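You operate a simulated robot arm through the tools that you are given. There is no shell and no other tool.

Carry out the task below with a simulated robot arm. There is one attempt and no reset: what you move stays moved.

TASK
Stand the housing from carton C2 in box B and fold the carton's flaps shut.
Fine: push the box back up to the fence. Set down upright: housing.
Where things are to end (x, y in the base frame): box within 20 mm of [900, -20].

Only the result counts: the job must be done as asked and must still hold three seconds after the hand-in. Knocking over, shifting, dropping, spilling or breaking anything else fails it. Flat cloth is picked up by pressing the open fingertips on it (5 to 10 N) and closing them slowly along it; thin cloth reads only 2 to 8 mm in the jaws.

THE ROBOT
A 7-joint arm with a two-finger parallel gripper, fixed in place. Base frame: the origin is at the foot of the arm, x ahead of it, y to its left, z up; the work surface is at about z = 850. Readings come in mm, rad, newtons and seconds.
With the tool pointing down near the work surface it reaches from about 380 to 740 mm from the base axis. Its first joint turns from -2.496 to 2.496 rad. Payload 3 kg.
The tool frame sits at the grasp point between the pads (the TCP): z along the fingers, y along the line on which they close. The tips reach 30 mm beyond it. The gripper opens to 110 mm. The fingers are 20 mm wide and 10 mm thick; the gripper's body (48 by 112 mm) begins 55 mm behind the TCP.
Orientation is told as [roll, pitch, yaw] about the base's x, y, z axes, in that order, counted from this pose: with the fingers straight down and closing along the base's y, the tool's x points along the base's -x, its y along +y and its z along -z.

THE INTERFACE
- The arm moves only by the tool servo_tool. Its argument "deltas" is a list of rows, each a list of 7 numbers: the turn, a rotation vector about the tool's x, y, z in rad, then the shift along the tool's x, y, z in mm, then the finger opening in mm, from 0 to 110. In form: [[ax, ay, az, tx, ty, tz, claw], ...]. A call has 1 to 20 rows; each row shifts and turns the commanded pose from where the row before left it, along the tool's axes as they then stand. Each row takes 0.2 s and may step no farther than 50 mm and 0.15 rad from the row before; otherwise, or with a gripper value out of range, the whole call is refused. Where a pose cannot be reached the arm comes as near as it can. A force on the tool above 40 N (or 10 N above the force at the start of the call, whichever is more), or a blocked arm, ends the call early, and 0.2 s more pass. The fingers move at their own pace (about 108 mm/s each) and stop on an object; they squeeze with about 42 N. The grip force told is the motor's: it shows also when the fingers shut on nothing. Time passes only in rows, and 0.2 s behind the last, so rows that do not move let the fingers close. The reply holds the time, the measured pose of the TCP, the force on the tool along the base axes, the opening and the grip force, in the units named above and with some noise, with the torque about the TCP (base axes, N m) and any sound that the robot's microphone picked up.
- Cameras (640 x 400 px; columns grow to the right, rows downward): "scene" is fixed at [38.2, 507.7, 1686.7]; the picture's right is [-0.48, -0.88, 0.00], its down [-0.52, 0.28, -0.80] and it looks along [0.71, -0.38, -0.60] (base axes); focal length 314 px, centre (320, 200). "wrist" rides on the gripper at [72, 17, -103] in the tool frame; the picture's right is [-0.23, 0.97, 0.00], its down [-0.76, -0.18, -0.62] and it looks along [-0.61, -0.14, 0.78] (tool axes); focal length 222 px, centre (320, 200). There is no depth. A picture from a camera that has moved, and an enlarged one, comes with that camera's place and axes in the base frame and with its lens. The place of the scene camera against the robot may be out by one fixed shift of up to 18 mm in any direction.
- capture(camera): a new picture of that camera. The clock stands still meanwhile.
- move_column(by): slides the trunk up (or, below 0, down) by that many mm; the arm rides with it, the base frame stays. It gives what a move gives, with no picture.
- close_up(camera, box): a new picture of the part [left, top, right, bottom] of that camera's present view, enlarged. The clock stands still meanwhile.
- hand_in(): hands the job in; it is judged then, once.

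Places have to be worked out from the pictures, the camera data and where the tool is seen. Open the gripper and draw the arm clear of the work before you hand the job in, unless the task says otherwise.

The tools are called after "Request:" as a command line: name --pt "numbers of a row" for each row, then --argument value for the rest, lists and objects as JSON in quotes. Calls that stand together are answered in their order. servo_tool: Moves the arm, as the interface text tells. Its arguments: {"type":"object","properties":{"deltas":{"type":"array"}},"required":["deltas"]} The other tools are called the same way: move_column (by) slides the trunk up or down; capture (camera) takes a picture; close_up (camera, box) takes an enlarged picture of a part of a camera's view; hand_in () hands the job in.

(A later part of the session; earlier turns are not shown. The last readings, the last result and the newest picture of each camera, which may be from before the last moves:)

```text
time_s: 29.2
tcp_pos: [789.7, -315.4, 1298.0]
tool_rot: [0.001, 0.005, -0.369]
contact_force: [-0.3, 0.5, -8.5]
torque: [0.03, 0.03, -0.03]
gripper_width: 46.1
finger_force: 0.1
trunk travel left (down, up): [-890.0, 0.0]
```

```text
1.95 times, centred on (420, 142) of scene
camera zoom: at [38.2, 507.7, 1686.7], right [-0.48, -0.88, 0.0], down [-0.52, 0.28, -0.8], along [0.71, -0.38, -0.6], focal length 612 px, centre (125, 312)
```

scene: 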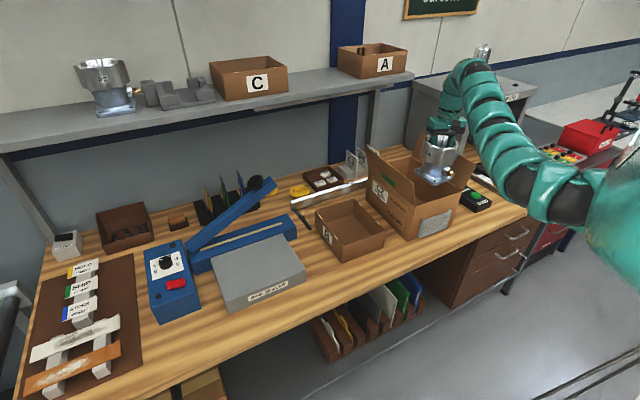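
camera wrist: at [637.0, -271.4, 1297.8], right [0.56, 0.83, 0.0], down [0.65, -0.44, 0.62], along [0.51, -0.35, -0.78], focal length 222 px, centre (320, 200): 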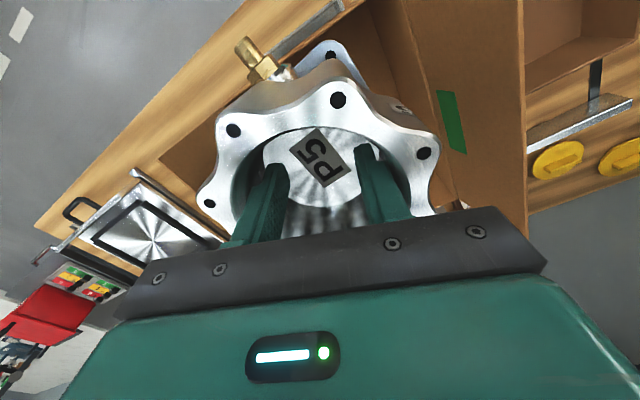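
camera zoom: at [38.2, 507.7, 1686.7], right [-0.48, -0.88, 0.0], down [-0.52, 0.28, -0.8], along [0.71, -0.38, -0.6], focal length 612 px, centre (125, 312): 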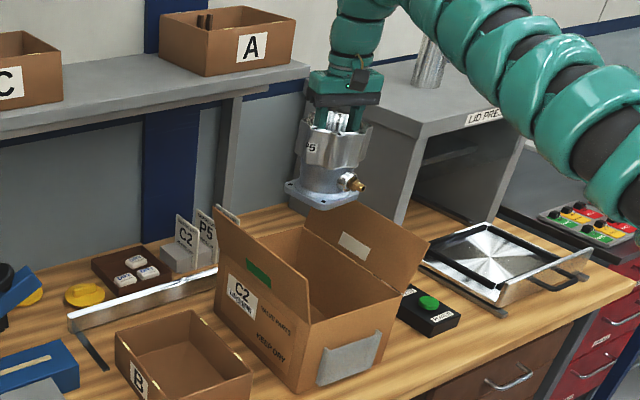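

The jaw width has crept from 45.3 to 46.1, so I check the wrist view for any slip before crossing.

Request:
capture --camera "wrist"

Request:
close_up --camera "wrist" --box '[200, 30, 440, 240]'

```text
taken
camera wrist: at [729.3, -271.9, 1401.7], right [0.56, 0.83, 0.0], down [0.65, -0.44, 0.62], along [0.51, -0.35, -0.78], focal length 222 px, centre (320, 200)
```

wrist: 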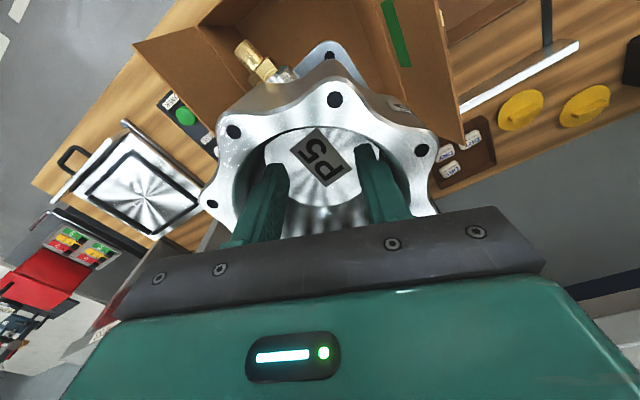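

```text
1.90 times, centred on (320, 135) of wrist
camera zoom: at [729.3, -271.9, 1401.7], right [0.56, 0.83, 0.0], down [0.65, -0.44, 0.62], along [0.51, -0.35, -0.78], focal length 423 px, centre (320, 324)
```

zoom: 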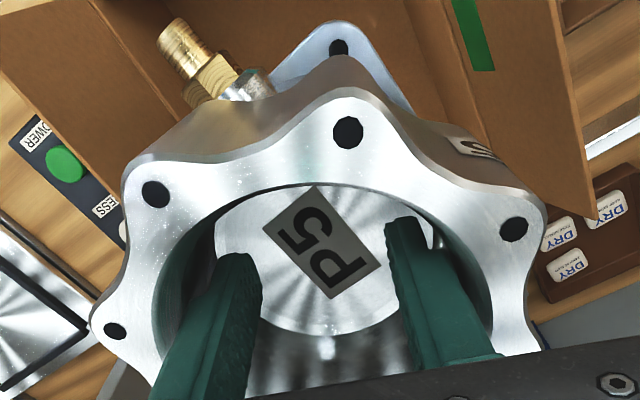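

The housing has slipped about 6–7 mm relative to the fingers, slowly. Clock stands still for pictures, so I measure box B now and then move briskly.

Request:
close_up --camera "scene" --box '[300, 180, 400, 270]'

```text
4.44 times, centred on (350, 225) of scene
camera zoom: at [38.2, 507.7, 1686.7], right [-0.48, -0.88, 0.0], down [-0.52, 0.28, -0.8], along [0.71, -0.38, -0.6], focal length 1394 px, centre (187, 89)
```

zoom: 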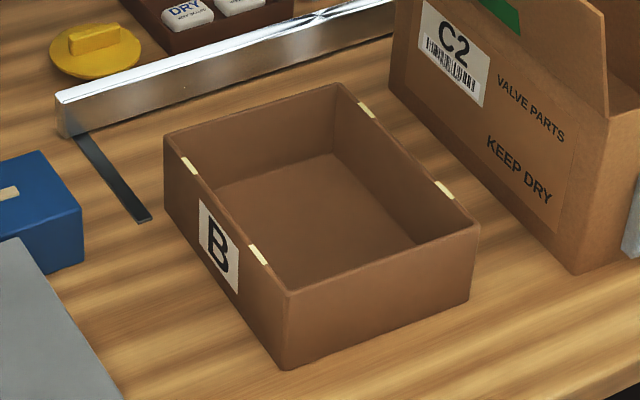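

Box B: centre about (779, −13), yaw about −2.5°, rim near z 926, roughly 218×182 outside. I cross over the flap to (794, −14) so base and nipple both have clearance inside the box.

Request:
servo_tool --pt "0 0 0 5.2 14.0 0 80" --pt "0 0 0 9.4 25.3 0 80" --pt "0 0 0 12.5 33.7 0 80" --pt "0 0 0 13.6 36.5 0 80" --pt "0 0 0 13.6 36.5 0 80" --pt "0 0 0 13.6 36.5 0 80" --pt "0 0 0 13.6 36.5 0 80" --pt "0 0 0 11.5 30.9 0 80" --pt "0 0 0 7.3 19.7 0 80" --pt "0 0 0 4.2 11.3 0 80"

Request:
capture --camera "wrist"

Request:
capture --camera "scene"

```text
time_s: 31.4
tcp_pos: [785.0, -19.3, 1300.2]
tool_rot: [0.002, 0.001, -0.367]
contact_force: [0.6, -0.5, -10.3]
torque: [-0.05, -0.05, -0.02]
gripper_width: 45.9
finger_force: 0.0
out of reach, approached as far as the arm can: row 8, 10
trunk travel left (down, up): [-890.0, 0.0]
```

```text
taken
camera wrist: at [723.7, 23.4, 1402.5], right [0.56, 0.83, 0.0], down [0.65, -0.44, 0.62], along [0.51, -0.35, -0.78], focal length 222 px, centre (320, 200)
```

wrist: 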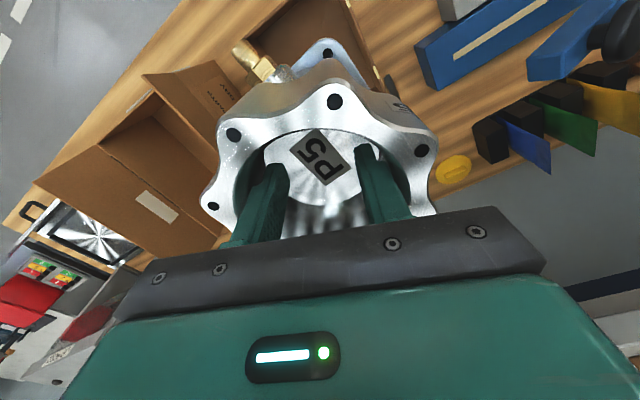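

```text
taken
```

scene: 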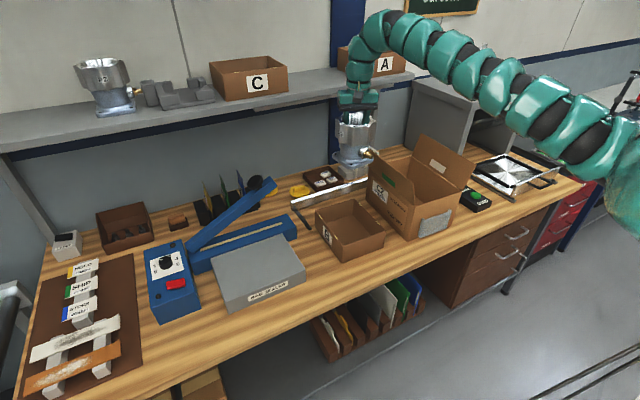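

Across, and no further slip. I lower 215 mm with the trunk, leaving the base about 35 mm above the box rim, then check the alignment.

Request:
move_column --by -215

Request:
capture --camera "wrist"

Request:
close_up --camera "scene" --box '[280, 120, 440, 270]'

```text
time_s: 33.7
tcp_pos: [784.4, -18.5, 1085.1]
tool_rot: [0.002, 0.003, -0.368]
contact_force: [1.1, 0.7, -8.9]
torque: [0.01, -0.04, 0.01]
gripper_width: 46.5
finger_force: 0.0
trunk travel left (down, up): [-675.0, 215.0]
```

```text
taken
camera wrist: at [723.6, 23.7, 1187.1], right [0.56, 0.83, 0.0], down [0.65, -0.44, 0.62], along [0.51, -0.35, -0.78], focal length 222 px, centre (320, 200)
```

wrist: 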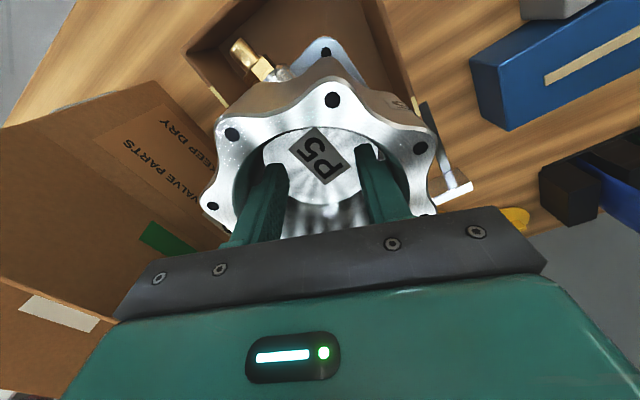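

```text
2.67 times, centred on (360, 195) of scene
camera zoom: at [38.2, 507.7, 1686.7], right [-0.48, -0.88, 0.0], down [-0.52, 0.28, -0.8], along [0.71, -0.38, -0.6], focal length 837 px, centre (213, 213)
```

zoom: 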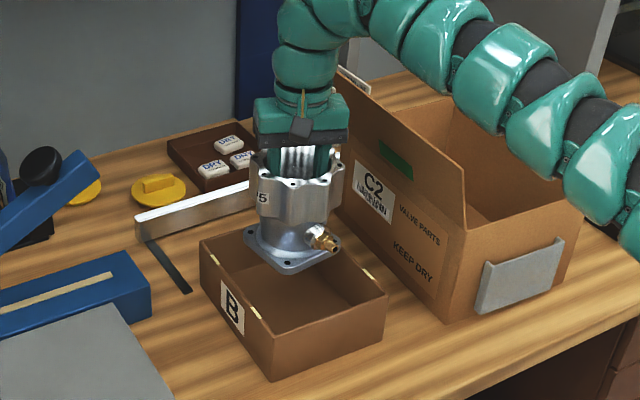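

The housing hangs over the box, slightly rotated (~5°) but centred in the jaws. I shift it 8 mm in x and 4 mm in y, then lower another 85 mm, stopping above the box floor.

Request:
servo_tool --pt "0 0 0 -2.0 2.2 0 80" --pt "0 0 0 -4.0 4.4 0 80"

Request:
move_column --by -85

Request:
capture --camera "wrist"

Request:
close_up --camera "scene" --box '[290, 140, 420, 270]'

```text
time_s: 34.3
tcp_pos: [786.0, -18.8, 1083.7]
tool_rot: [0.001, 0.004, -0.367]
contact_force: [-1.2, -0.3, -8.1]
torque: [-0.02, -0.04, 0.02]
gripper_width: 46.3
finger_force: 0.1
out of reach, approached as far as the arm can: row 1, 2
trunk travel left (down, up): [-675.0, 215.0]
```

```text
time_s: 35.5
tcp_pos: [784.6, -18.2, 999.6]
tool_rot: [0.002, 0.003, -0.368]
contact_force: [-0.4, 0.6, -8.2]
torque: [0.0, -0.05, -0.03]
gripper_width: 46.6
finger_force: 0.2
trunk travel left (down, up): [-590.0, 300.0]
```

```text
taken
camera wrist: at [723.5, 23.7, 1102.2], right [0.56, 0.83, 0.0], down [0.65, -0.44, 0.62], along [0.51, -0.35, -0.78], focal length 222 px, centre (320, 200)
```

wrist: 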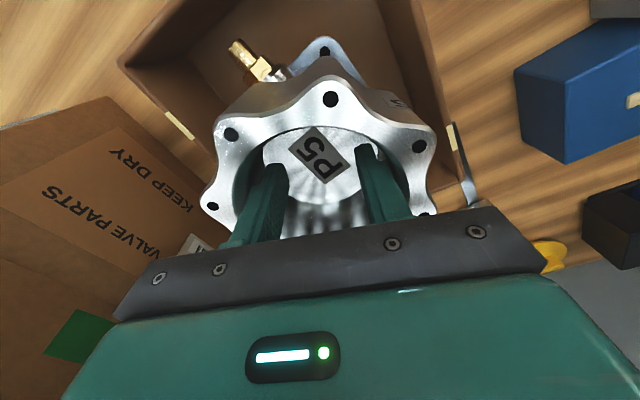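

```text
3.08 times, centred on (355, 205) of scene
camera zoom: at [38.2, 507.7, 1686.7], right [-0.48, -0.88, 0.0], down [-0.52, 0.28, -0.8], along [0.71, -0.38, -0.6], focal length 965 px, centre (212, 185)
```

zoom: 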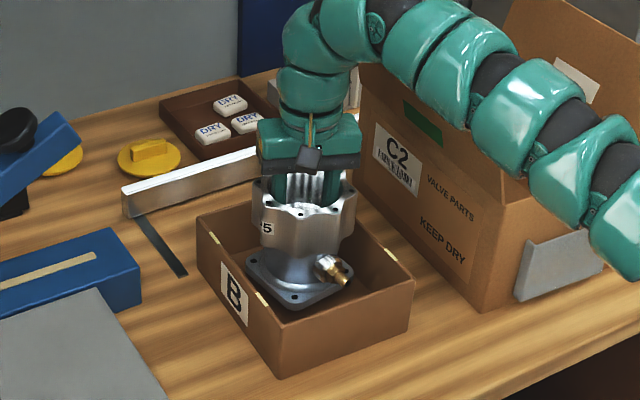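

The housing is inside the box walls with clear margins and about 25 mm above the floor. I lower it gently with the arm until the floor carries it.

Request:
servo_tool --pt "0 0 0 0 0 4 80" --pt "0 0 0 0 0 5 80" --pt "0 0 0 0 0 5 80" --pt "0 0 0 0 0 4 80" --pt "0 0 0 0 0 2 80" --pt "0 0 0 0 0 0 80"

```text
time_s: 36.9
tcp_pos: [784.1, -18.6, 978.6]
tool_rot: [0.002, 0.003, -0.37]
contact_force: [0.8, 0.3, -8.8]
torque: [0.0, -0.04, 0.0]
gripper_width: 46.7
finger_force: 0.0
trunk travel left (down, up): [-590.0, 300.0]
```

Still hanging free (−8.8 N). I continue in 1.5 mm steps.

Request:
servo_tool --pt "0 0 0 0 0 1.5 80" --pt "0 0 0 0 0 1.5 80" --pt "0 0 0 0 0 0 80"

Request:
servo_tool --pt "0 0 0 0 0 1.5 80" --pt "0 0 0 0 0 1.5 80" --pt "0 0 0 0 0 0 80"

```text
time_s: 37.7
tcp_pos: [784.8, -20.1, 976.1]
tool_rot: [0.004, 0.003, -0.37]
contact_force: [0.4, -0.3, -9.5]
torque: [0.02, -0.03, 0.03]
gripper_width: 46.7
finger_force: 0.0
trunk travel left (down, up): [-590.0, 300.0]
```

```text
time_s: 38.5
tcp_pos: [784.1, -18.3, 973.4]
tool_rot: [0.002, 0.004, -0.369]
contact_force: [0.1, 0.2, -7.6]
torque: [-0.01, -0.04, 0.01]
gripper_width: 46.7
finger_force: 0.0
trunk travel left (down, up): [-590.0, 300.0]
```

Maybe just touching (−7.6 N); a little further.

Request:
servo_tool --pt "0 0 0 0 0 1.5 80" --pt "0 0 0 0 0 0 80"

Request:
servo_tool --pt "0 0 0 0 0 1.5 80" --pt "0 0 0 0 0 0 80"

Request:
servo_tool --pt "0 0 0 0 0 1.5 80" --pt "0 0 0 0 0 0 80"

```text
time_s: 39.1
tcp_pos: [784.3, -19.0, 971.8]
tool_rot: [0.002, 0.0, -0.368]
contact_force: [0.3, -0.8, -1.7]
torque: [-0.09, 0.03, -0.12]
gripper_width: 46.8
finger_force: 0.0
trunk travel left (down, up): [-590.0, 300.0]
```

```text
time_s: 39.7
tcp_pos: [784.5, -18.6, 972.7]
tool_rot: [0.004, -0.001, -0.369]
contact_force: [3.6, -0.6, 12.5]
torque: [-0.06, 0.1, -0.18]
gripper_width: 46.7
finger_force: 0.0
trunk travel left (down, up): [-590.0, 300.0]
```

```text
time_s: 40.3
tcp_pos: [784.1, -18.2, 971.5]
tool_rot: [0.005, -0.003, -0.368]
contact_force: [10.4, -0.7, 29.1]
torque: [-0.16, 0.15, -0.14]
gripper_width: 46.9
finger_force: 0.1
trunk travel left (down, up): [-590.0, 300.0]
```

The housing is on the floor (29 N, slightly pressed). I relieve 3 mm, then narrow the jaws to release.

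Request:
servo_tool --pt "0 0 0 0 0 -1.5 80" --pt "0 0 0 0 0 -1.5 80" --pt "0 0 0 0 0 0 60" --pt "0 0 0 0 0 0 44" --pt "0 0 0 0 0 0 40" --pt "0 0 0 0 0 0 36" --pt "0 0 0 0 0 0 36"

Request:
close_up --camera "wrist" --box '[200, 30, 440, 240]'

Request:
close_up --camera "scene" --box '[290, 140, 420, 270]'

```text
time_s: 41.9
tcp_pos: [784.0, -17.6, 972.0]
tool_rot: [0.001, 0.002, -0.368]
contact_force: [-0.4, 0.0, 0.2]
torque: [-0.03, -0.01, -0.01]
gripper_width: 36.0
finger_force: 0.1
trunk travel left (down, up): [-590.0, 300.0]
```

```text
1.90 times, centred on (320, 135) of wrist
camera zoom: at [722.5, 23.9, 1075.1], right [0.56, 0.83, 0.0], down [0.65, -0.44, 0.62], along [0.51, -0.35, -0.78], focal length 423 px, centre (320, 324)
```

zoom: 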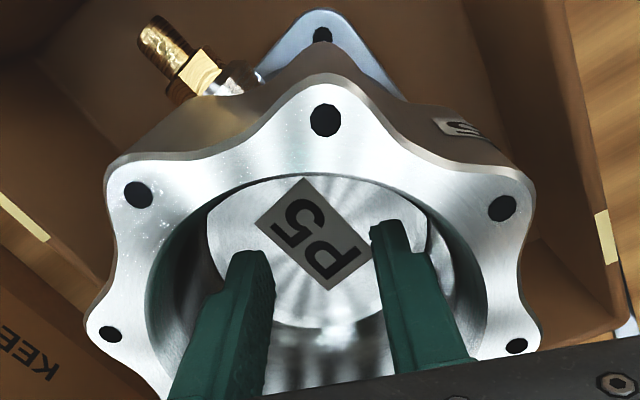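

```text
3.08 times, centred on (355, 205) of scene
camera zoom: at [38.2, 507.7, 1686.7], right [-0.48, -0.88, 0.0], down [-0.52, 0.28, -0.8], along [0.71, -0.38, -0.6], focal length 965 px, centre (212, 185)
```

zoom: 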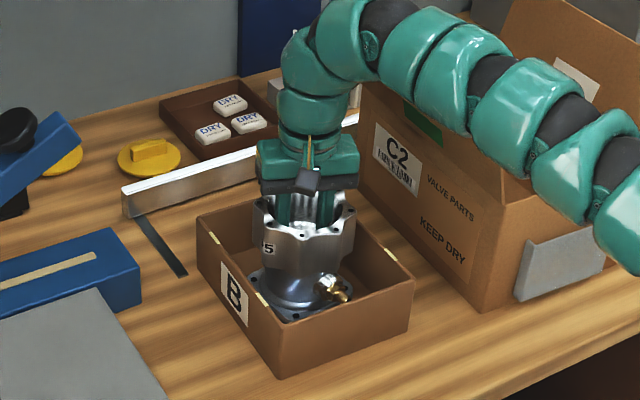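

Released; the housing stands on the box floor. I withdraw straight up with the trunk and look from above.

Request:
move_column --by 140

Request:
capture --camera "wrist"

Request:
close_up --camera "scene" --box '[280, 140, 420, 270]'

```text
time_s: 43.6
tcp_pos: [784.8, -19.1, 1112.1]
tool_rot: [0.002, 0.001, -0.367]
contact_force: [-1.1, 1.4, 0.1]
torque: [0.03, 0.0, 0.02]
gripper_width: 36.0
finger_force: 0.1
trunk travel left (down, up): [-730.0, 160.0]
```

```text
taken
camera wrist: at [722.7, 23.9, 1215.0], right [0.56, 0.83, 0.0], down [0.65, -0.44, 0.62], along [0.51, -0.35, -0.78], focal length 222 px, centre (320, 200)
```

wrist: 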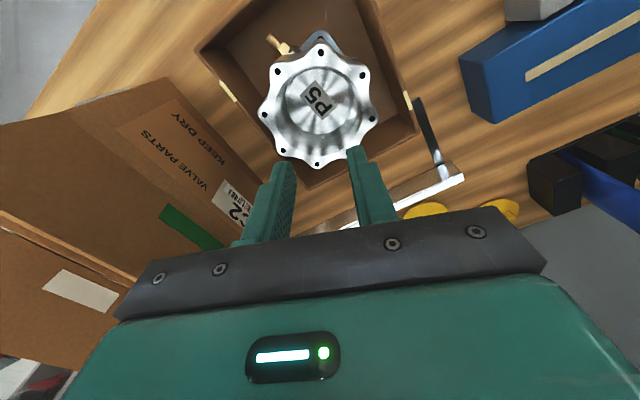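

```text
3.08 times, centred on (350, 205) of scene
camera zoom: at [38.2, 507.7, 1686.7], right [-0.48, -0.88, 0.0], down [-0.52, 0.28, -0.8], along [0.71, -0.38, -0.6], focal length 965 px, centre (228, 185)
```

zoom: 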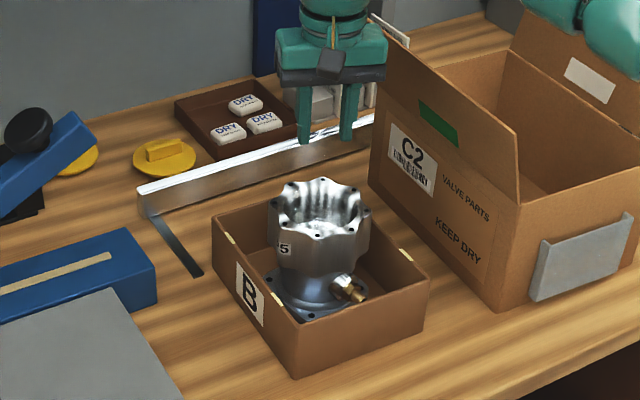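

The housing stands upright in box B. Next I'll push the box back to the fence with two spread fingertips on its near face; I first turn the tool to yaw 0 and raise the trunk so the arm can fold in closer.

Request:
servo_tool --pt "0 0 -0.123 0 0 -5 36" --pt "0 0 -0.123 0 0 -5 36" --pt "0 0 -0.122 0 0 -5 36" --pt "0 0 0 0 0 0 110"

Request:
move_column --by 160

Request:
servo_tool --pt "0 0 0 10 0 15 110" --pt "0 0 0 10 0 20 110" --pt "0 0 0 10 0 20 110" --pt "0 0 0 15 0 20 110" --pt "0 0 0 15 0 20 110" --pt "0 0 0 20 0 20 110" --pt "0 0 0 20 0 20 110" --pt "0 0 0 20 0 20 110" --pt "0 0 0 20 0 10 110" --pt "0 0 0 10 0 0 110" --pt "0 0 0 0 0 0 110"

Request:
capture --camera "wrist"

Request:
capture --camera "scene"

```text
time_s: 44.6
tcp_pos: [785.1, -17.4, 1127.8]
tool_rot: [0.001, 0.001, 0.0]
contact_force: [0.2, 0.6, -0.2]
torque: [0.01, 0.02, 0.03]
gripper_width: 109.8
finger_force: 0.0
trunk travel left (down, up): [-730.0, 160.0]
```

```text
time_s: 46.4
tcp_pos: [784.5, -18.0, 1287.3]
tool_rot: [0.002, 0.002, 0.001]
contact_force: [0.1, 0.9, -0.1]
torque: [0.0, 0.01, 0.0]
gripper_width: 110.0
finger_force: 0.1
trunk travel left (down, up): [-890.0, 0.0]
```

```text
time_s: 48.8
tcp_pos: [676.5, -7.3, 1110.0]
tool_rot: [0.002, 0.002, -0.001]
contact_force: [0.7, 0.2, 1.0]
torque: [0.01, 0.01, 0.03]
gripper_width: 110.3
finger_force: 0.1
out of reach, approached as far as the arm can: row 7, 8, 9, 10
trunk travel left (down, up): [-890.0, 0.0]
```

```text
taken
camera wrist: at [604.0, 11.3, 1213.6], right [0.23, 0.97, 0.0], down [0.76, -0.18, 0.62], along [0.61, -0.14, -0.78], focal length 222 px, centre (320, 200)
```

wrist: 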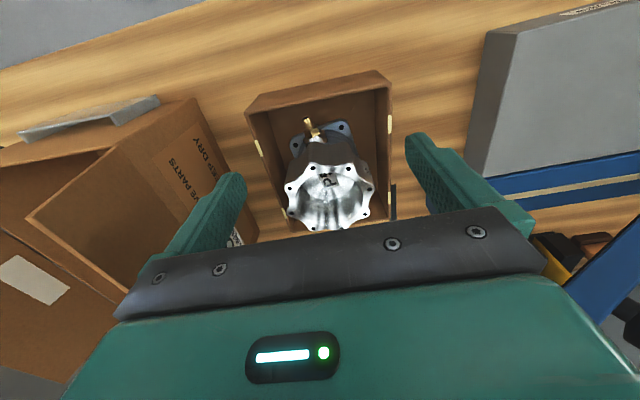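

```text
taken
```

scene: 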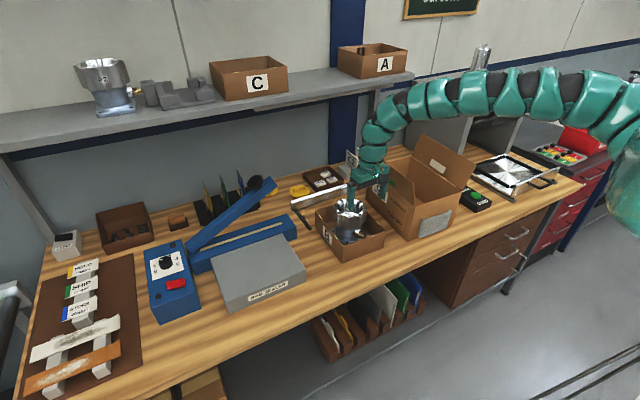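

Box and housing are fine. At this height the inner limit is x≈676; it shrinks further down, so I descend while retreating to x≈635, just in front of the box.

Request:
servo_tool --pt "0 0 0 5 0 15 110" --pt "0 0 0 5 0 15 110" --pt "0 0 0 10 0 15 110" --pt "0 0 0 10 0 15 110" --pt "0 0 0 10 0 15 110" --pt "0 0 0 5 0 15 110" --pt "0 0 0 0 0 10 110" --pt "0 0 0 0 0 0 110"

Request:
capture --camera "wrist"

Request:
close_up --camera "scene" --box '[270, 130, 450, 270]'

```text
time_s: 50.6
tcp_pos: [631.9, -5.4, 1010.9]
tool_rot: [0.003, 0.001, -0.001]
contact_force: [-0.8, -0.5, -0.1]
torque: [-0.01, 0.0, -0.01]
gripper_width: 110.0
finger_force: 0.1
trunk travel left (down, up): [-890.0, 0.0]
```

```text
taken
camera wrist: at [559.4, 12.7, 1113.5], right [0.23, 0.97, 0.0], down [0.76, -0.18, 0.62], along [0.61, -0.14, -0.78], focal length 222 px, centre (320, 200)
```

wrist: 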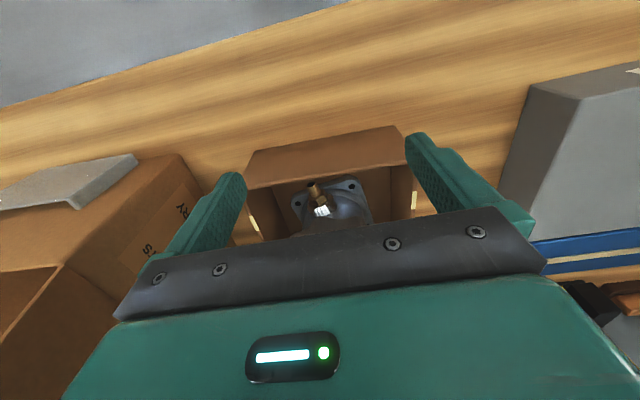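

```text
2.86 times, centred on (360, 200) of scene
camera zoom: at [38.2, 507.7, 1686.7], right [-0.48, -0.88, 0.0], down [-0.52, 0.28, -0.8], along [0.71, -0.38, -0.6], focal length 896 px, centre (206, 200)
```

zoom: 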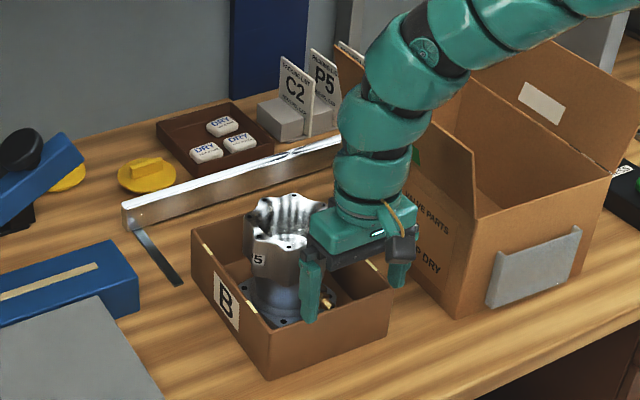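

The near face of the box is at x≈672, centred near y −9, and the fingers at x≈632 have room in front of it. I lower to tip height ≈ 872.

Request:
servo_tool --pt "0 0 0 0 -2 15 110" --pt "0 0 0 0 -2 15 110" --pt "0 0 0 0 0 15 110" --pt "0 0 0 0 0 15 110" --pt "0 0 0 0 0 15 110" --pt "0 0 0 0 0 15 110" --pt "0 0 0 0 0 12 110" --pt "0 0 0 0 0 5 110" --pt "0 0 0 0 0 0 110"

Request:
capture --camera "wrist"

Request:
close_up --camera "scene" --box '[270, 130, 450, 270]'

```text
time_s: 52.6
tcp_pos: [631.7, -8.2, 903.9]
tool_rot: [0.001, 0.003, -0.001]
contact_force: [0.5, -0.1, -1.1]
torque: [0.02, -0.01, -0.03]
gripper_width: 110.2
finger_force: 0.1
trunk travel left (down, up): [-890.0, 0.0]
```

```text
taken
camera wrist: at [559.3, 8.9, 1007.3], right [0.23, 0.97, 0.0], down [0.76, -0.18, 0.62], along [0.61, -0.14, -0.78], focal length 222 px, centre (320, 200)
```

wrist: 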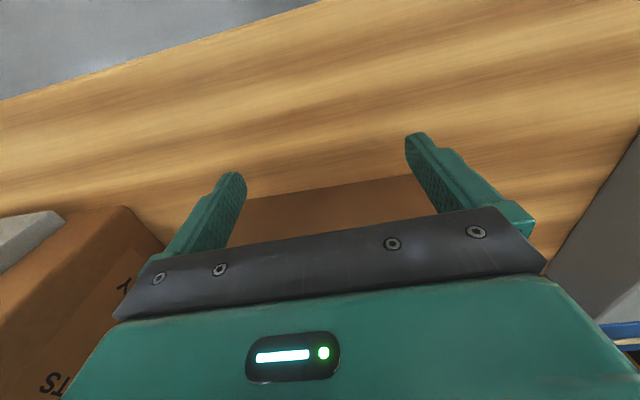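

```text
2.86 times, centred on (360, 200) of scene
camera zoom: at [38.2, 507.7, 1686.7], right [-0.48, -0.88, 0.0], down [-0.52, 0.28, -0.8], along [0.71, -0.38, -0.6], focal length 896 px, centre (206, 200)
```

zoom: 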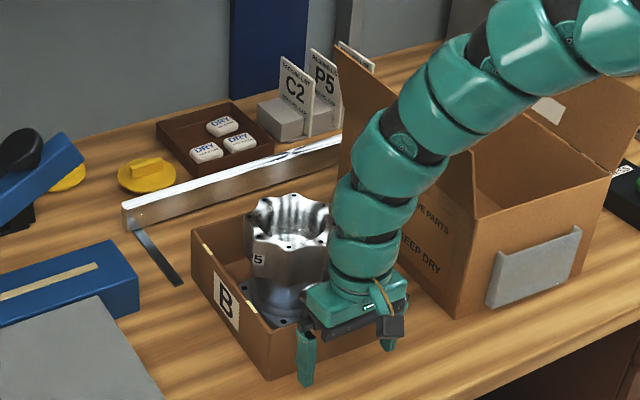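

All clear. I approach and push the box toward +x in small steps while watching the force.

Request:
servo_tool --pt "0 0 0 -8 0 0 110" --pt "0 0 0 -8 0 0 110" --pt "0 0 0 -6 0 0 110" --pt "0 0 0 -4 0 0 110" --pt "0 0 0 -4 0 0 110" --pt "0 0 0 -4 0 0 110" --pt "0 0 0 -5 0 0 110" --pt "0 0 0 -6 0 0 110" --pt "0 0 0 -7 0 0 110" --pt "0 0 0 -7 0 0 110" --pt "0 0 0 -7 0 0 110" --pt "0 0 0 -7 0 0 110" --pt "0 0 0 -7 0 0 110" --pt "0 0 0 -5 0 0 110" --pt "0 0 0 0 0 0 110"

Request:
capture --camera "wrist"

Request:
close_up --camera "scene" --box '[270, 130, 450, 270]'

```text
time_s: 55.8
tcp_pos: [712.3, -9.8, 906.1]
tool_rot: [0.003, 0.002, 0.0]
contact_force: [-2.7, -1.5, -0.6]
torque: [0.02, -0.03, -0.12]
gripper_width: 109.9
finger_force: 0.0
out of reach, approached as far as the arm can: row 14
trunk travel left (down, up): [-890.0, 0.0]
```

```text
taken
camera wrist: at [639.6, 7.1, 1009.2], right [0.23, 0.97, 0.0], down [0.76, -0.18, 0.62], along [0.61, -0.14, -0.78], focal length 222 px, centre (320, 200)
```

wrist: 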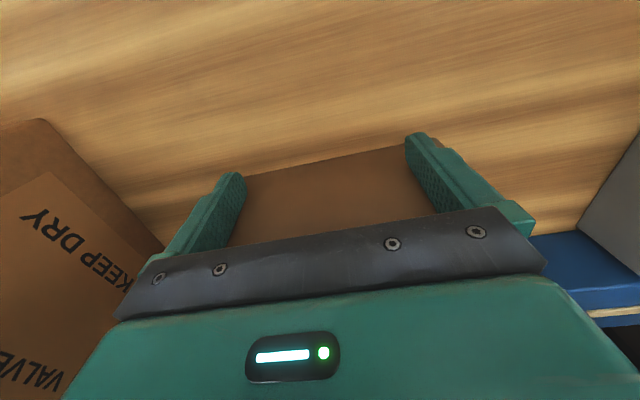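

```text
2.86 times, centred on (360, 200) of scene
camera zoom: at [38.2, 507.7, 1686.7], right [-0.48, -0.88, 0.0], down [-0.52, 0.28, -0.8], along [0.71, -0.38, -0.6], focal length 896 px, centre (206, 200)
```

zoom: 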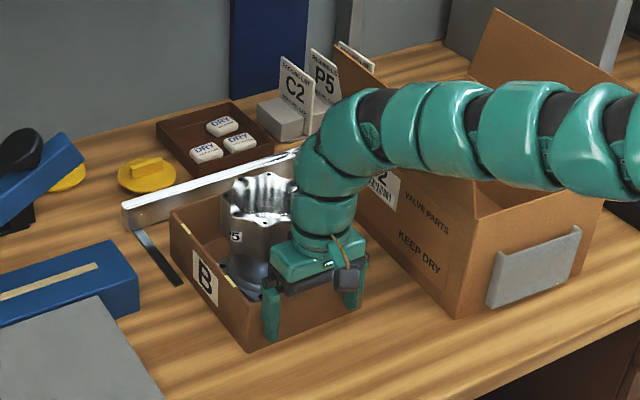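

The box has moved about 50 mm and the housing still stands; the arm is at its outward limit at this trunk height. I back off 4 mm, raise the arm 180 mm and lower the trunk 180 mm to gain reach.

Request:
servo_tool --pt "0 0 0 4 0 0 110" --pt "0 0 0 0 0 -20 110" --pt "0 0 0 0 0 -25 110" --pt "0 0 0 0 0 -30 110" --pt "0 0 0 0 0 -30 110" --pt "0 0 0 0 0 -30 110" --pt "0 0 0 0 0 -25 110" --pt "0 0 0 0 0 -20 110" --pt "0 0 0 0 0 0 110"

Request:
capture --camera "wrist"

```text
time_s: 57.8
tcp_pos: [709.1, -10.1, 1088.5]
tool_rot: [0.001, 0.003, 0.0]
contact_force: [-0.1, 0.3, -0.5]
torque: [-0.06, 0.01, 0.01]
gripper_width: 110.2
finger_force: 0.1
trunk travel left (down, up): [-890.0, 0.0]
```

```text
taken
camera wrist: at [637.4, 8.3, 1190.5], right [0.23, 0.97, 0.0], down [0.76, -0.18, 0.62], along [0.61, -0.14, -0.78], focal length 222 px, centre (320, 200)
```

wrist: 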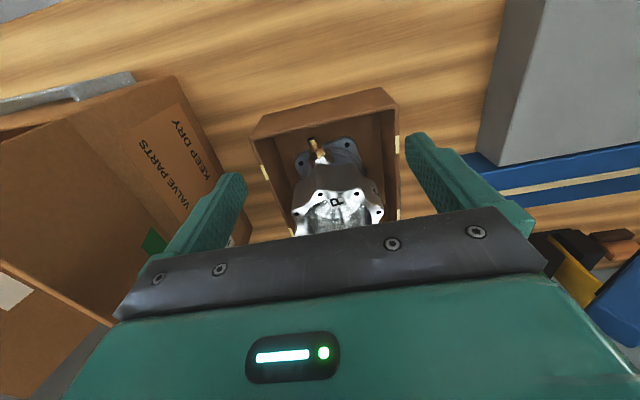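

The housing is still upright. I back off 6 mm more for clearance, then lower the trunk 182 mm so the fingers come down in front of the box again.

Request:
servo_tool --pt "0 0 0 6 0 0 110" --pt "0 0 0 0 0 0 110"

Request:
move_column --by -182

Request:
servo_tool --pt "0 0 0 -4 0 0 110" --pt "0 0 0 -4 0 0 110" --pt "0 0 0 -4 0 0 110" --pt "0 0 0 -4 0 0 110" --pt "0 0 0 -5 0 0 110" --pt "0 0 0 -5 0 0 110" --pt "0 0 0 -5 0 0 110" --pt "0 0 0 -5 0 0 110" --pt "0 0 0 -5 0 0 110" --pt "0 0 0 -5 0 0 110" --pt "0 0 0 0 0 0 110"

Request:
close_up --camera "scene" --box '[270, 130, 450, 270]'

```text
time_s: 58.4
tcp_pos: [703.3, -10.3, 1087.7]
tool_rot: [0.002, 0.001, 0.001]
contact_force: [0.7, -0.6, 0.6]
torque: [0.04, 0.03, -0.01]
gripper_width: 109.8
finger_force: 0.0
trunk travel left (down, up): [-890.0, 0.0]
```

```text
time_s: 60.4
tcp_pos: [703.5, -10.0, 904.7]
tool_rot: [0.001, 0.001, 0.001]
contact_force: [0.4, 0.3, 0.7]
torque: [0.02, 0.01, 0.01]
gripper_width: 110.1
finger_force: 0.0
trunk travel left (down, up): [-708.0, 182.0]
```

```text
time_s: 62.8
tcp_pos: [749.0, -7.6, 904.9]
tool_rot: [0.004, 0.001, 0.0]
contact_force: [-1.8, 0.8, -0.6]
torque: [0.04, -0.06, -0.02]
gripper_width: 110.0
finger_force: 0.2
trunk travel left (down, up): [-708.0, 182.0]
```

```text
2.86 times, centred on (360, 200) of scene
camera zoom: at [38.2, 507.7, 1686.7], right [-0.48, -0.88, 0.0], down [-0.52, 0.28, -0.8], along [0.71, -0.38, -0.6], focal length 896 px, centre (206, 200)
```

zoom: 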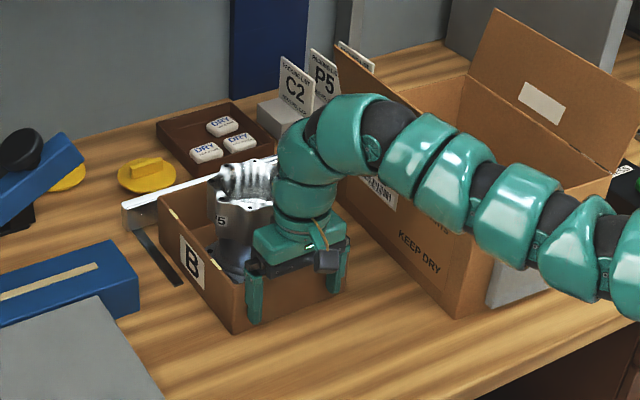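

Box centre is now around x≈868. I push on in gentle steps, checking the force for fence contact.

Request:
servo_tool --pt "0 0 0 -4 0 0 110" --pt "0 0 0 -5 0 0 110" --pt "0 0 0 -5 0 0 110" --pt "0 0 0 -5 0 0 110" --pt "0 0 0 -4 0 0 110" --pt "0 0 0 0 0 0 110"

Request:
close_up --camera "scene" --box '[290, 150, 390, 240]'

```text
time_s: 64.2
tcp_pos: [771.4, -10.5, 905.1]
tool_rot: [0.003, 0.001, 0.002]
contact_force: [-1.9, 0.4, 0.7]
torque: [-0.01, -0.01, -0.16]
gripper_width: 109.9
finger_force: 0.2
trunk travel left (down, up): [-708.0, 182.0]
```

```text
4.44 times, centred on (340, 195) of scene
camera zoom: at [38.2, 507.7, 1686.7], right [-0.48, -0.88, 0.0], down [-0.52, 0.28, -0.8], along [0.71, -0.38, -0.6], focal length 1394 px, centre (231, 222)
```

zoom: 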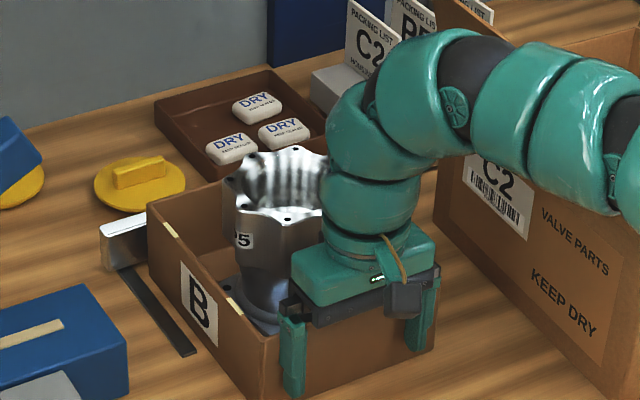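

Close to the fence now. I continue in 2–3 mm steps.

Request:
servo_tool --pt "0 0 0 -2.5 0 0 110" --pt "0 0 0 -2.5 0 0 110" --pt "0 0 0 -2.5 0 0 110" --pt "0 0 0 0 0 0 110"

Request:
servo_tool --pt "0 0 0 -2 0 0 110" --pt "0 0 0 -2 0 0 110" --pt "0 0 0 0 0 0 110"

Request:
close_up --camera "scene" --box '[290, 150, 390, 240]'

```text
time_s: 65.2
tcp_pos: [776.9, -9.3, 905.8]
tool_rot: [0.004, 0.002, 0.001]
contact_force: [-3.5, -0.5, -1.3]
torque: [-0.07, -0.07, 0.04]
gripper_width: 109.9
finger_force: 0.1
trunk travel left (down, up): [-708.0, 182.0]
```

```text
time_s: 66.0
tcp_pos: [776.7, -8.7, 907.2]
tool_rot: [0.002, 0.0, -0.001]
contact_force: [-3.7, -0.2, -1.2]
torque: [-0.04, -0.04, -0.02]
gripper_width: 110.2
finger_force: 0.1
out of reach, approached as far as the arm can: row 1
trunk travel left (down, up): [-708.0, 182.0]
```

```text
4.44 times, centred on (340, 195) of scene
camera zoom: at [38.2, 507.7, 1686.7], right [-0.48, -0.88, 0.0], down [-0.52, 0.28, -0.8], along [0.71, -0.38, -0.6], focal length 1394 px, centre (231, 222)
```

zoom: 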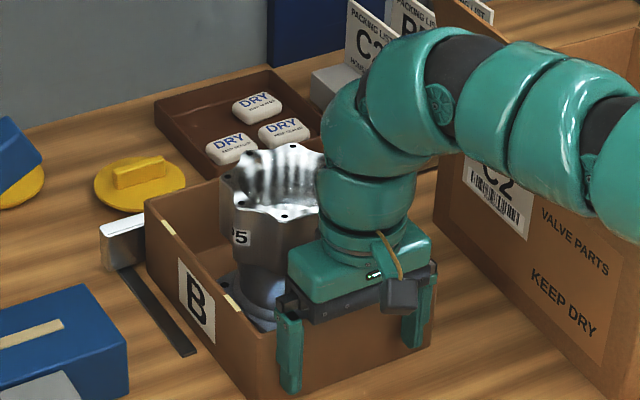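

Only a few mm remain to the fence but the arm is at its limit again. I repeat the trick: back off, raise the arm 100 mm, lower the trunk 100 mm.

Request:
servo_tool --pt "0 0 0 4 0 0 110" --pt "0 0 0 4 0 -10 110" --pt "0 0 0 0 0 -20 110" --pt "0 0 0 0 0 -25 110" --pt "0 0 0 0 0 -25 110" --pt "0 0 0 0 0 -20 110" --pt "0 0 0 0 0 0 110"

Request:
capture --camera "wrist"

Request:
close_up --camera "scene" --box '[290, 150, 390, 240]'

```text
time_s: 67.6
tcp_pos: [771.0, -9.8, 1004.9]
tool_rot: [0.003, 0.003, -0.001]
contact_force: [-0.2, -0.2, 0.1]
torque: [-0.01, 0.01, 0.0]
gripper_width: 110.1
finger_force: 0.1
trunk travel left (down, up): [-708.0, 182.0]
```

```text
taken
camera wrist: at [698.5, 7.2, 1108.0], right [0.23, 0.97, 0.0], down [0.76, -0.18, 0.62], along [0.61, -0.14, -0.78], focal length 222 px, centre (320, 200)
```

wrist: 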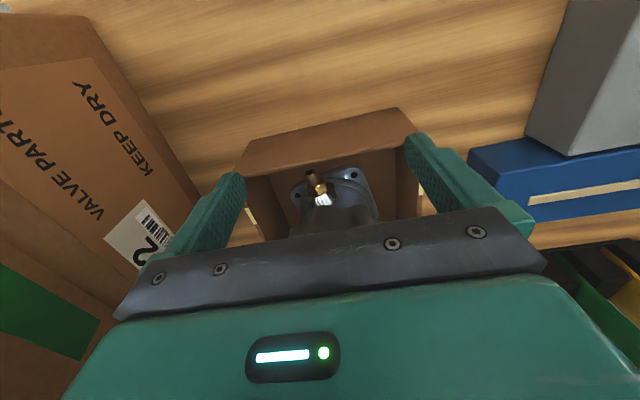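

```text
4.44 times, centred on (340, 195) of scene
camera zoom: at [38.2, 507.7, 1686.7], right [-0.48, -0.88, 0.0], down [-0.52, 0.28, -0.8], along [0.71, -0.38, -0.6], focal length 1394 px, centre (231, 222)
```

zoom: 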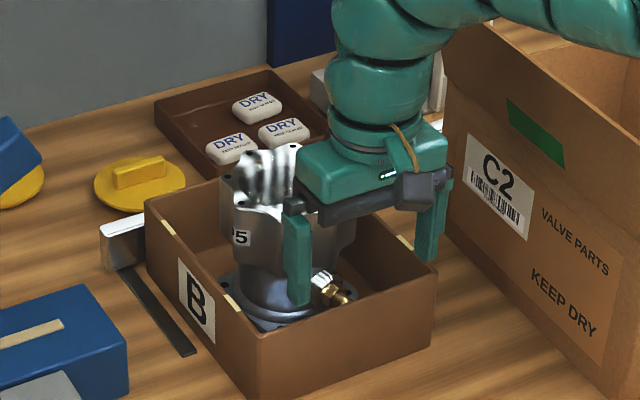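

Clearance in front of the near face is fine. I lower the trunk 100 mm and push the last few millimetres.

Request:
move_column --by -100

Request:
servo_tool --pt "0 0 0 -4 0 0 110" --pt "0 0 0 -3 0 0 110" --pt "0 0 0 -2 0 0 110" --pt "0 0 0 -2 0 0 110" --pt "0 0 0 0 0 0 110"

Request:
servo_tool --pt "0 0 0 -2 0 0 110" --pt "0 0 0 -2 0 0 110" --pt "0 0 0 0 0 0 110"

```text
time_s: 69.0
tcp_pos: [769.7, -11.1, 904.6]
tool_rot: [0.002, 0.001, -0.001]
contact_force: [0.7, 0.1, 0.8]
torque: [-0.03, 0.02, 0.01]
gripper_width: 110.1
finger_force: 0.1
trunk travel left (down, up): [-608.0, 282.0]
```

```text
time_s: 70.2
tcp_pos: [781.0, -11.3, 905.4]
tool_rot: [0.002, 0.002, -0.001]
contact_force: [-4.7, -0.3, -0.6]
torque: [-0.05, -0.12, 0.05]
gripper_width: 110.0
finger_force: 0.1
trunk travel left (down, up): [-608.0, 282.0]
```

```text
time_s: 71.0
tcp_pos: [783.0, -11.3, 905.5]
tool_rot: [0.002, 0.002, 0.001]
contact_force: [-8.8, -0.7, 1.4]
torque: [-0.06, -0.18, -0.28]
gripper_width: 109.8
finger_force: 0.1
trunk travel left (down, up): [-608.0, 282.0]
```

The force rose to 8.8 N, suggesting fence contact. One more small step to confirm, with a picture.

Request:
servo_tool --pt "0 0 0 -1.5 0 0 110" --pt "0 0 0 0 0 0 110"

Request:
close_up --camera "scene" --box '[300, 180, 350, 225]'

Request:
close_up --camera "scene" --box '[290, 150, 390, 240]'

```text
time_s: 71.6
tcp_pos: [785.9, -9.7, 905.2]
tool_rot: [0.001, 0.005, 0.0]
contact_force: [-26.4, -1.5, -3.7]
torque: [0.12, -0.37, -0.29]
gripper_width: 110.0
finger_force: 0.0
trunk travel left (down, up): [-608.0, 282.0]
```

```text
8.89 times, centred on (325, 202) of scene
camera zoom: at [38.2, 507.7, 1686.7], right [-0.48, -0.88, 0.0], down [-0.52, 0.28, -0.8], along [0.71, -0.38, -0.6], focal length 2789 px, centre (276, 178)
```

zoom: 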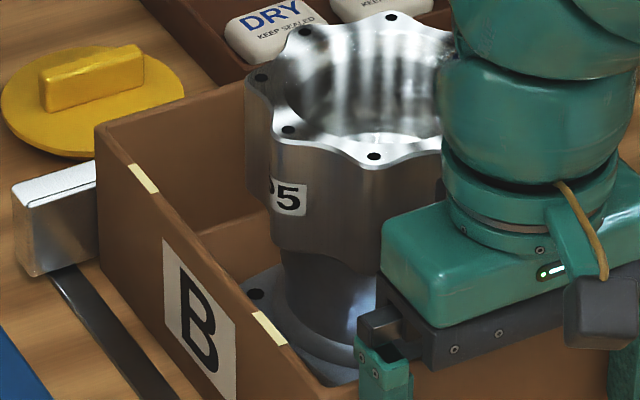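

```text
4.44 times, centred on (340, 195) of scene
camera zoom: at [38.2, 507.7, 1686.7], right [-0.48, -0.88, 0.0], down [-0.52, 0.28, -0.8], along [0.71, -0.38, -0.6], focal length 1394 px, centre (231, 222)
```

zoom: 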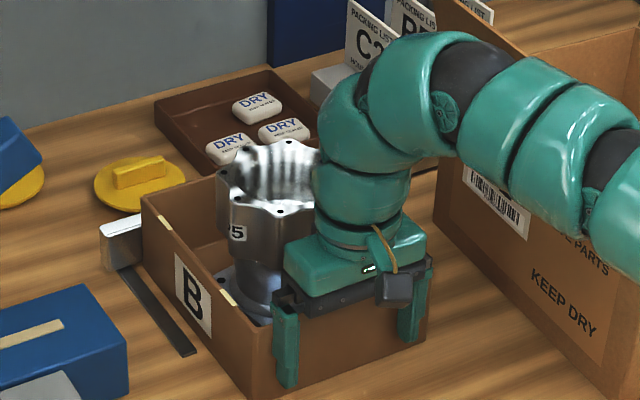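

Firm contact with the fence (26 N): the box is home with its centre near (903, −12) and the housing upright. I back off, close the fingers and rise clear with the trunk.

Request:
servo_tool --pt "0 0 0 3 0 0 110" --pt "0 0 0 4 0 0 110" --pt "0 0 0 5 0 0 110" --pt "0 0 0 0 0 0 110"

Request:
move_column --by 252

Request:
capture --camera "wrist"

Request:
capture --camera "scene"

```text
time_s: 72.6
tcp_pos: [775.2, -12.5, 906.3]
tool_rot: [0.001, -0.001, 0.002]
contact_force: [0.3, 0.1, 0.2]
torque: [0.01, -0.02, 0.01]
gripper_width: 109.9
finger_force: 0.1
trunk travel left (down, up): [-608.0, 282.0]
```

```text
time_s: 75.2
tcp_pos: [775.3, -12.4, 1157.7]
tool_rot: [0.002, 0.001, -0.001]
contact_force: [0.0, 0.8, -0.5]
torque: [0.03, 0.0, 0.01]
gripper_width: 110.0
finger_force: 0.0
trunk travel left (down, up): [-860.0, 30.0]
```

```text
taken
camera wrist: at [702.4, 6.4, 1261.0], right [0.23, 0.97, 0.0], down [0.76, -0.18, 0.62], along [0.61, -0.14, -0.78], focal length 222 px, centre (320, 200)
```

wrist: 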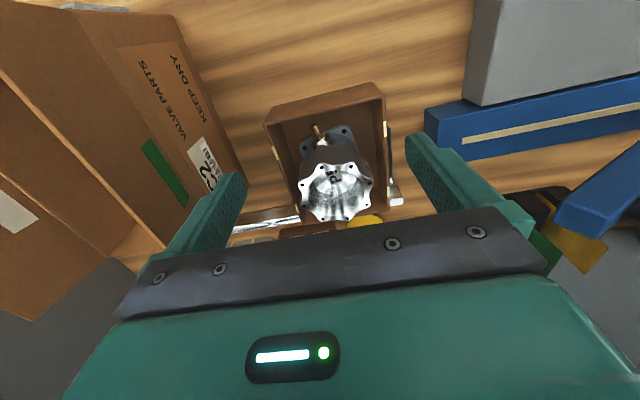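

```text
taken
```

scene: 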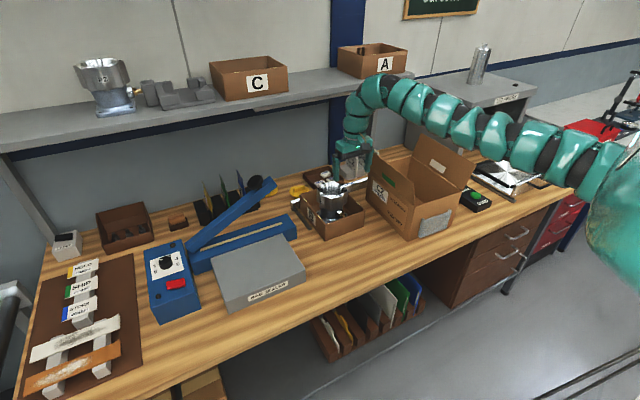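

I zoom to verify the box position relative to the fence.

Request:
close_up --camera "wrist" --box '[220, 70, 440, 240]'

Request:
close_up --camera "wrist" --box '[0, 0, 280, 260]'

Request:
close_up --camera "scene" --box '[290, 160, 390, 240]'

Request:
close_up --camera "scene" --box '[360, 125, 480, 245]'

```text
2.35 times, centred on (330, 155) of wrist
camera zoom: at [702.4, 6.4, 1261.0], right [0.23, 0.97, 0.0], down [0.76, -0.18, 0.62], along [0.61, -0.14, -0.78], focal length 523 px, centre (296, 306)
```

zoom: 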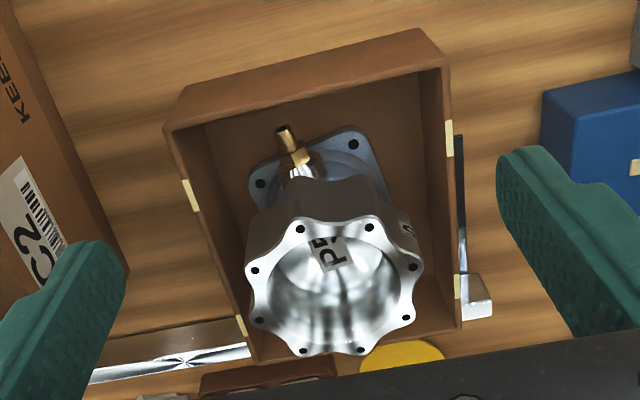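

```text
1.54 times, centred on (140, 130) of wrist
camera zoom: at [702.4, 6.4, 1261.0], right [0.23, 0.97, 0.0], down [0.76, -0.18, 0.62], along [0.61, -0.14, -0.78], focal length 342 px, centre (597, 308)
```

zoom: 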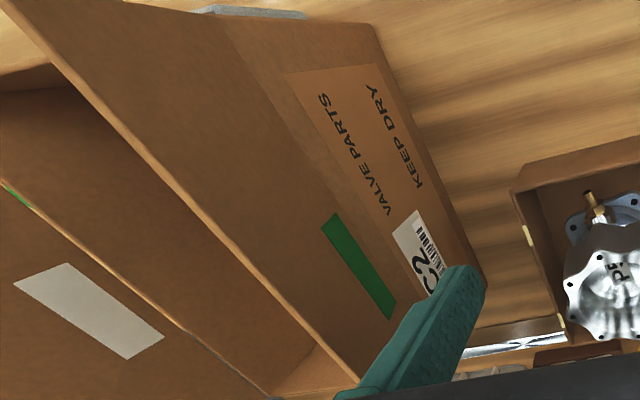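

```text
5.00 times, centred on (340, 200) of scene
camera zoom: at [38.2, 507.7, 1686.7], right [-0.48, -0.88, 0.0], down [-0.52, 0.28, -0.8], along [0.71, -0.38, -0.6], focal length 1569 px, centre (220, 200)
```

zoom: 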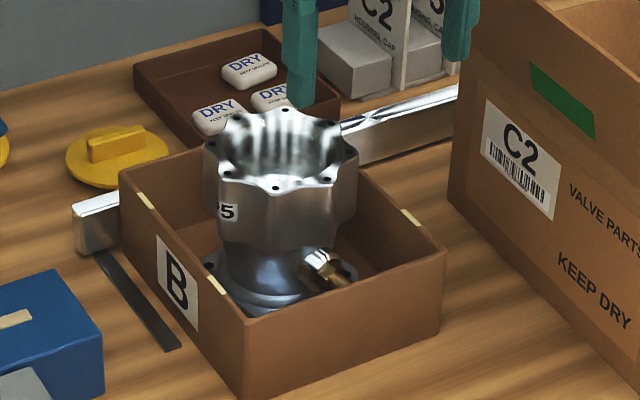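

```text
3.33 times, centred on (420, 185) of scene
camera zoom: at [38.2, 507.7, 1686.7], right [-0.48, -0.88, 0.0], down [-0.52, 0.28, -0.8], along [0.71, -0.38, -0.6], focal length 1046 px, centre (-13, 250)
```

zoom: 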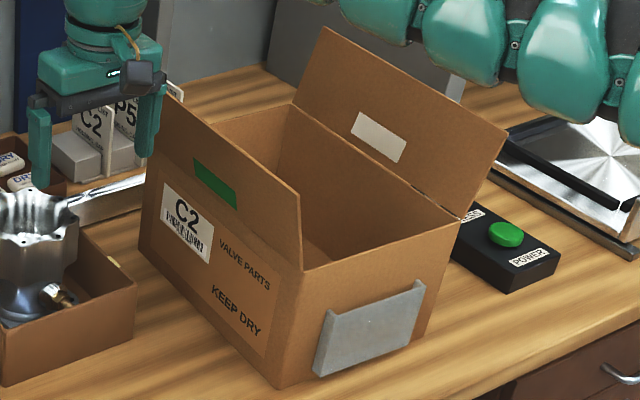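

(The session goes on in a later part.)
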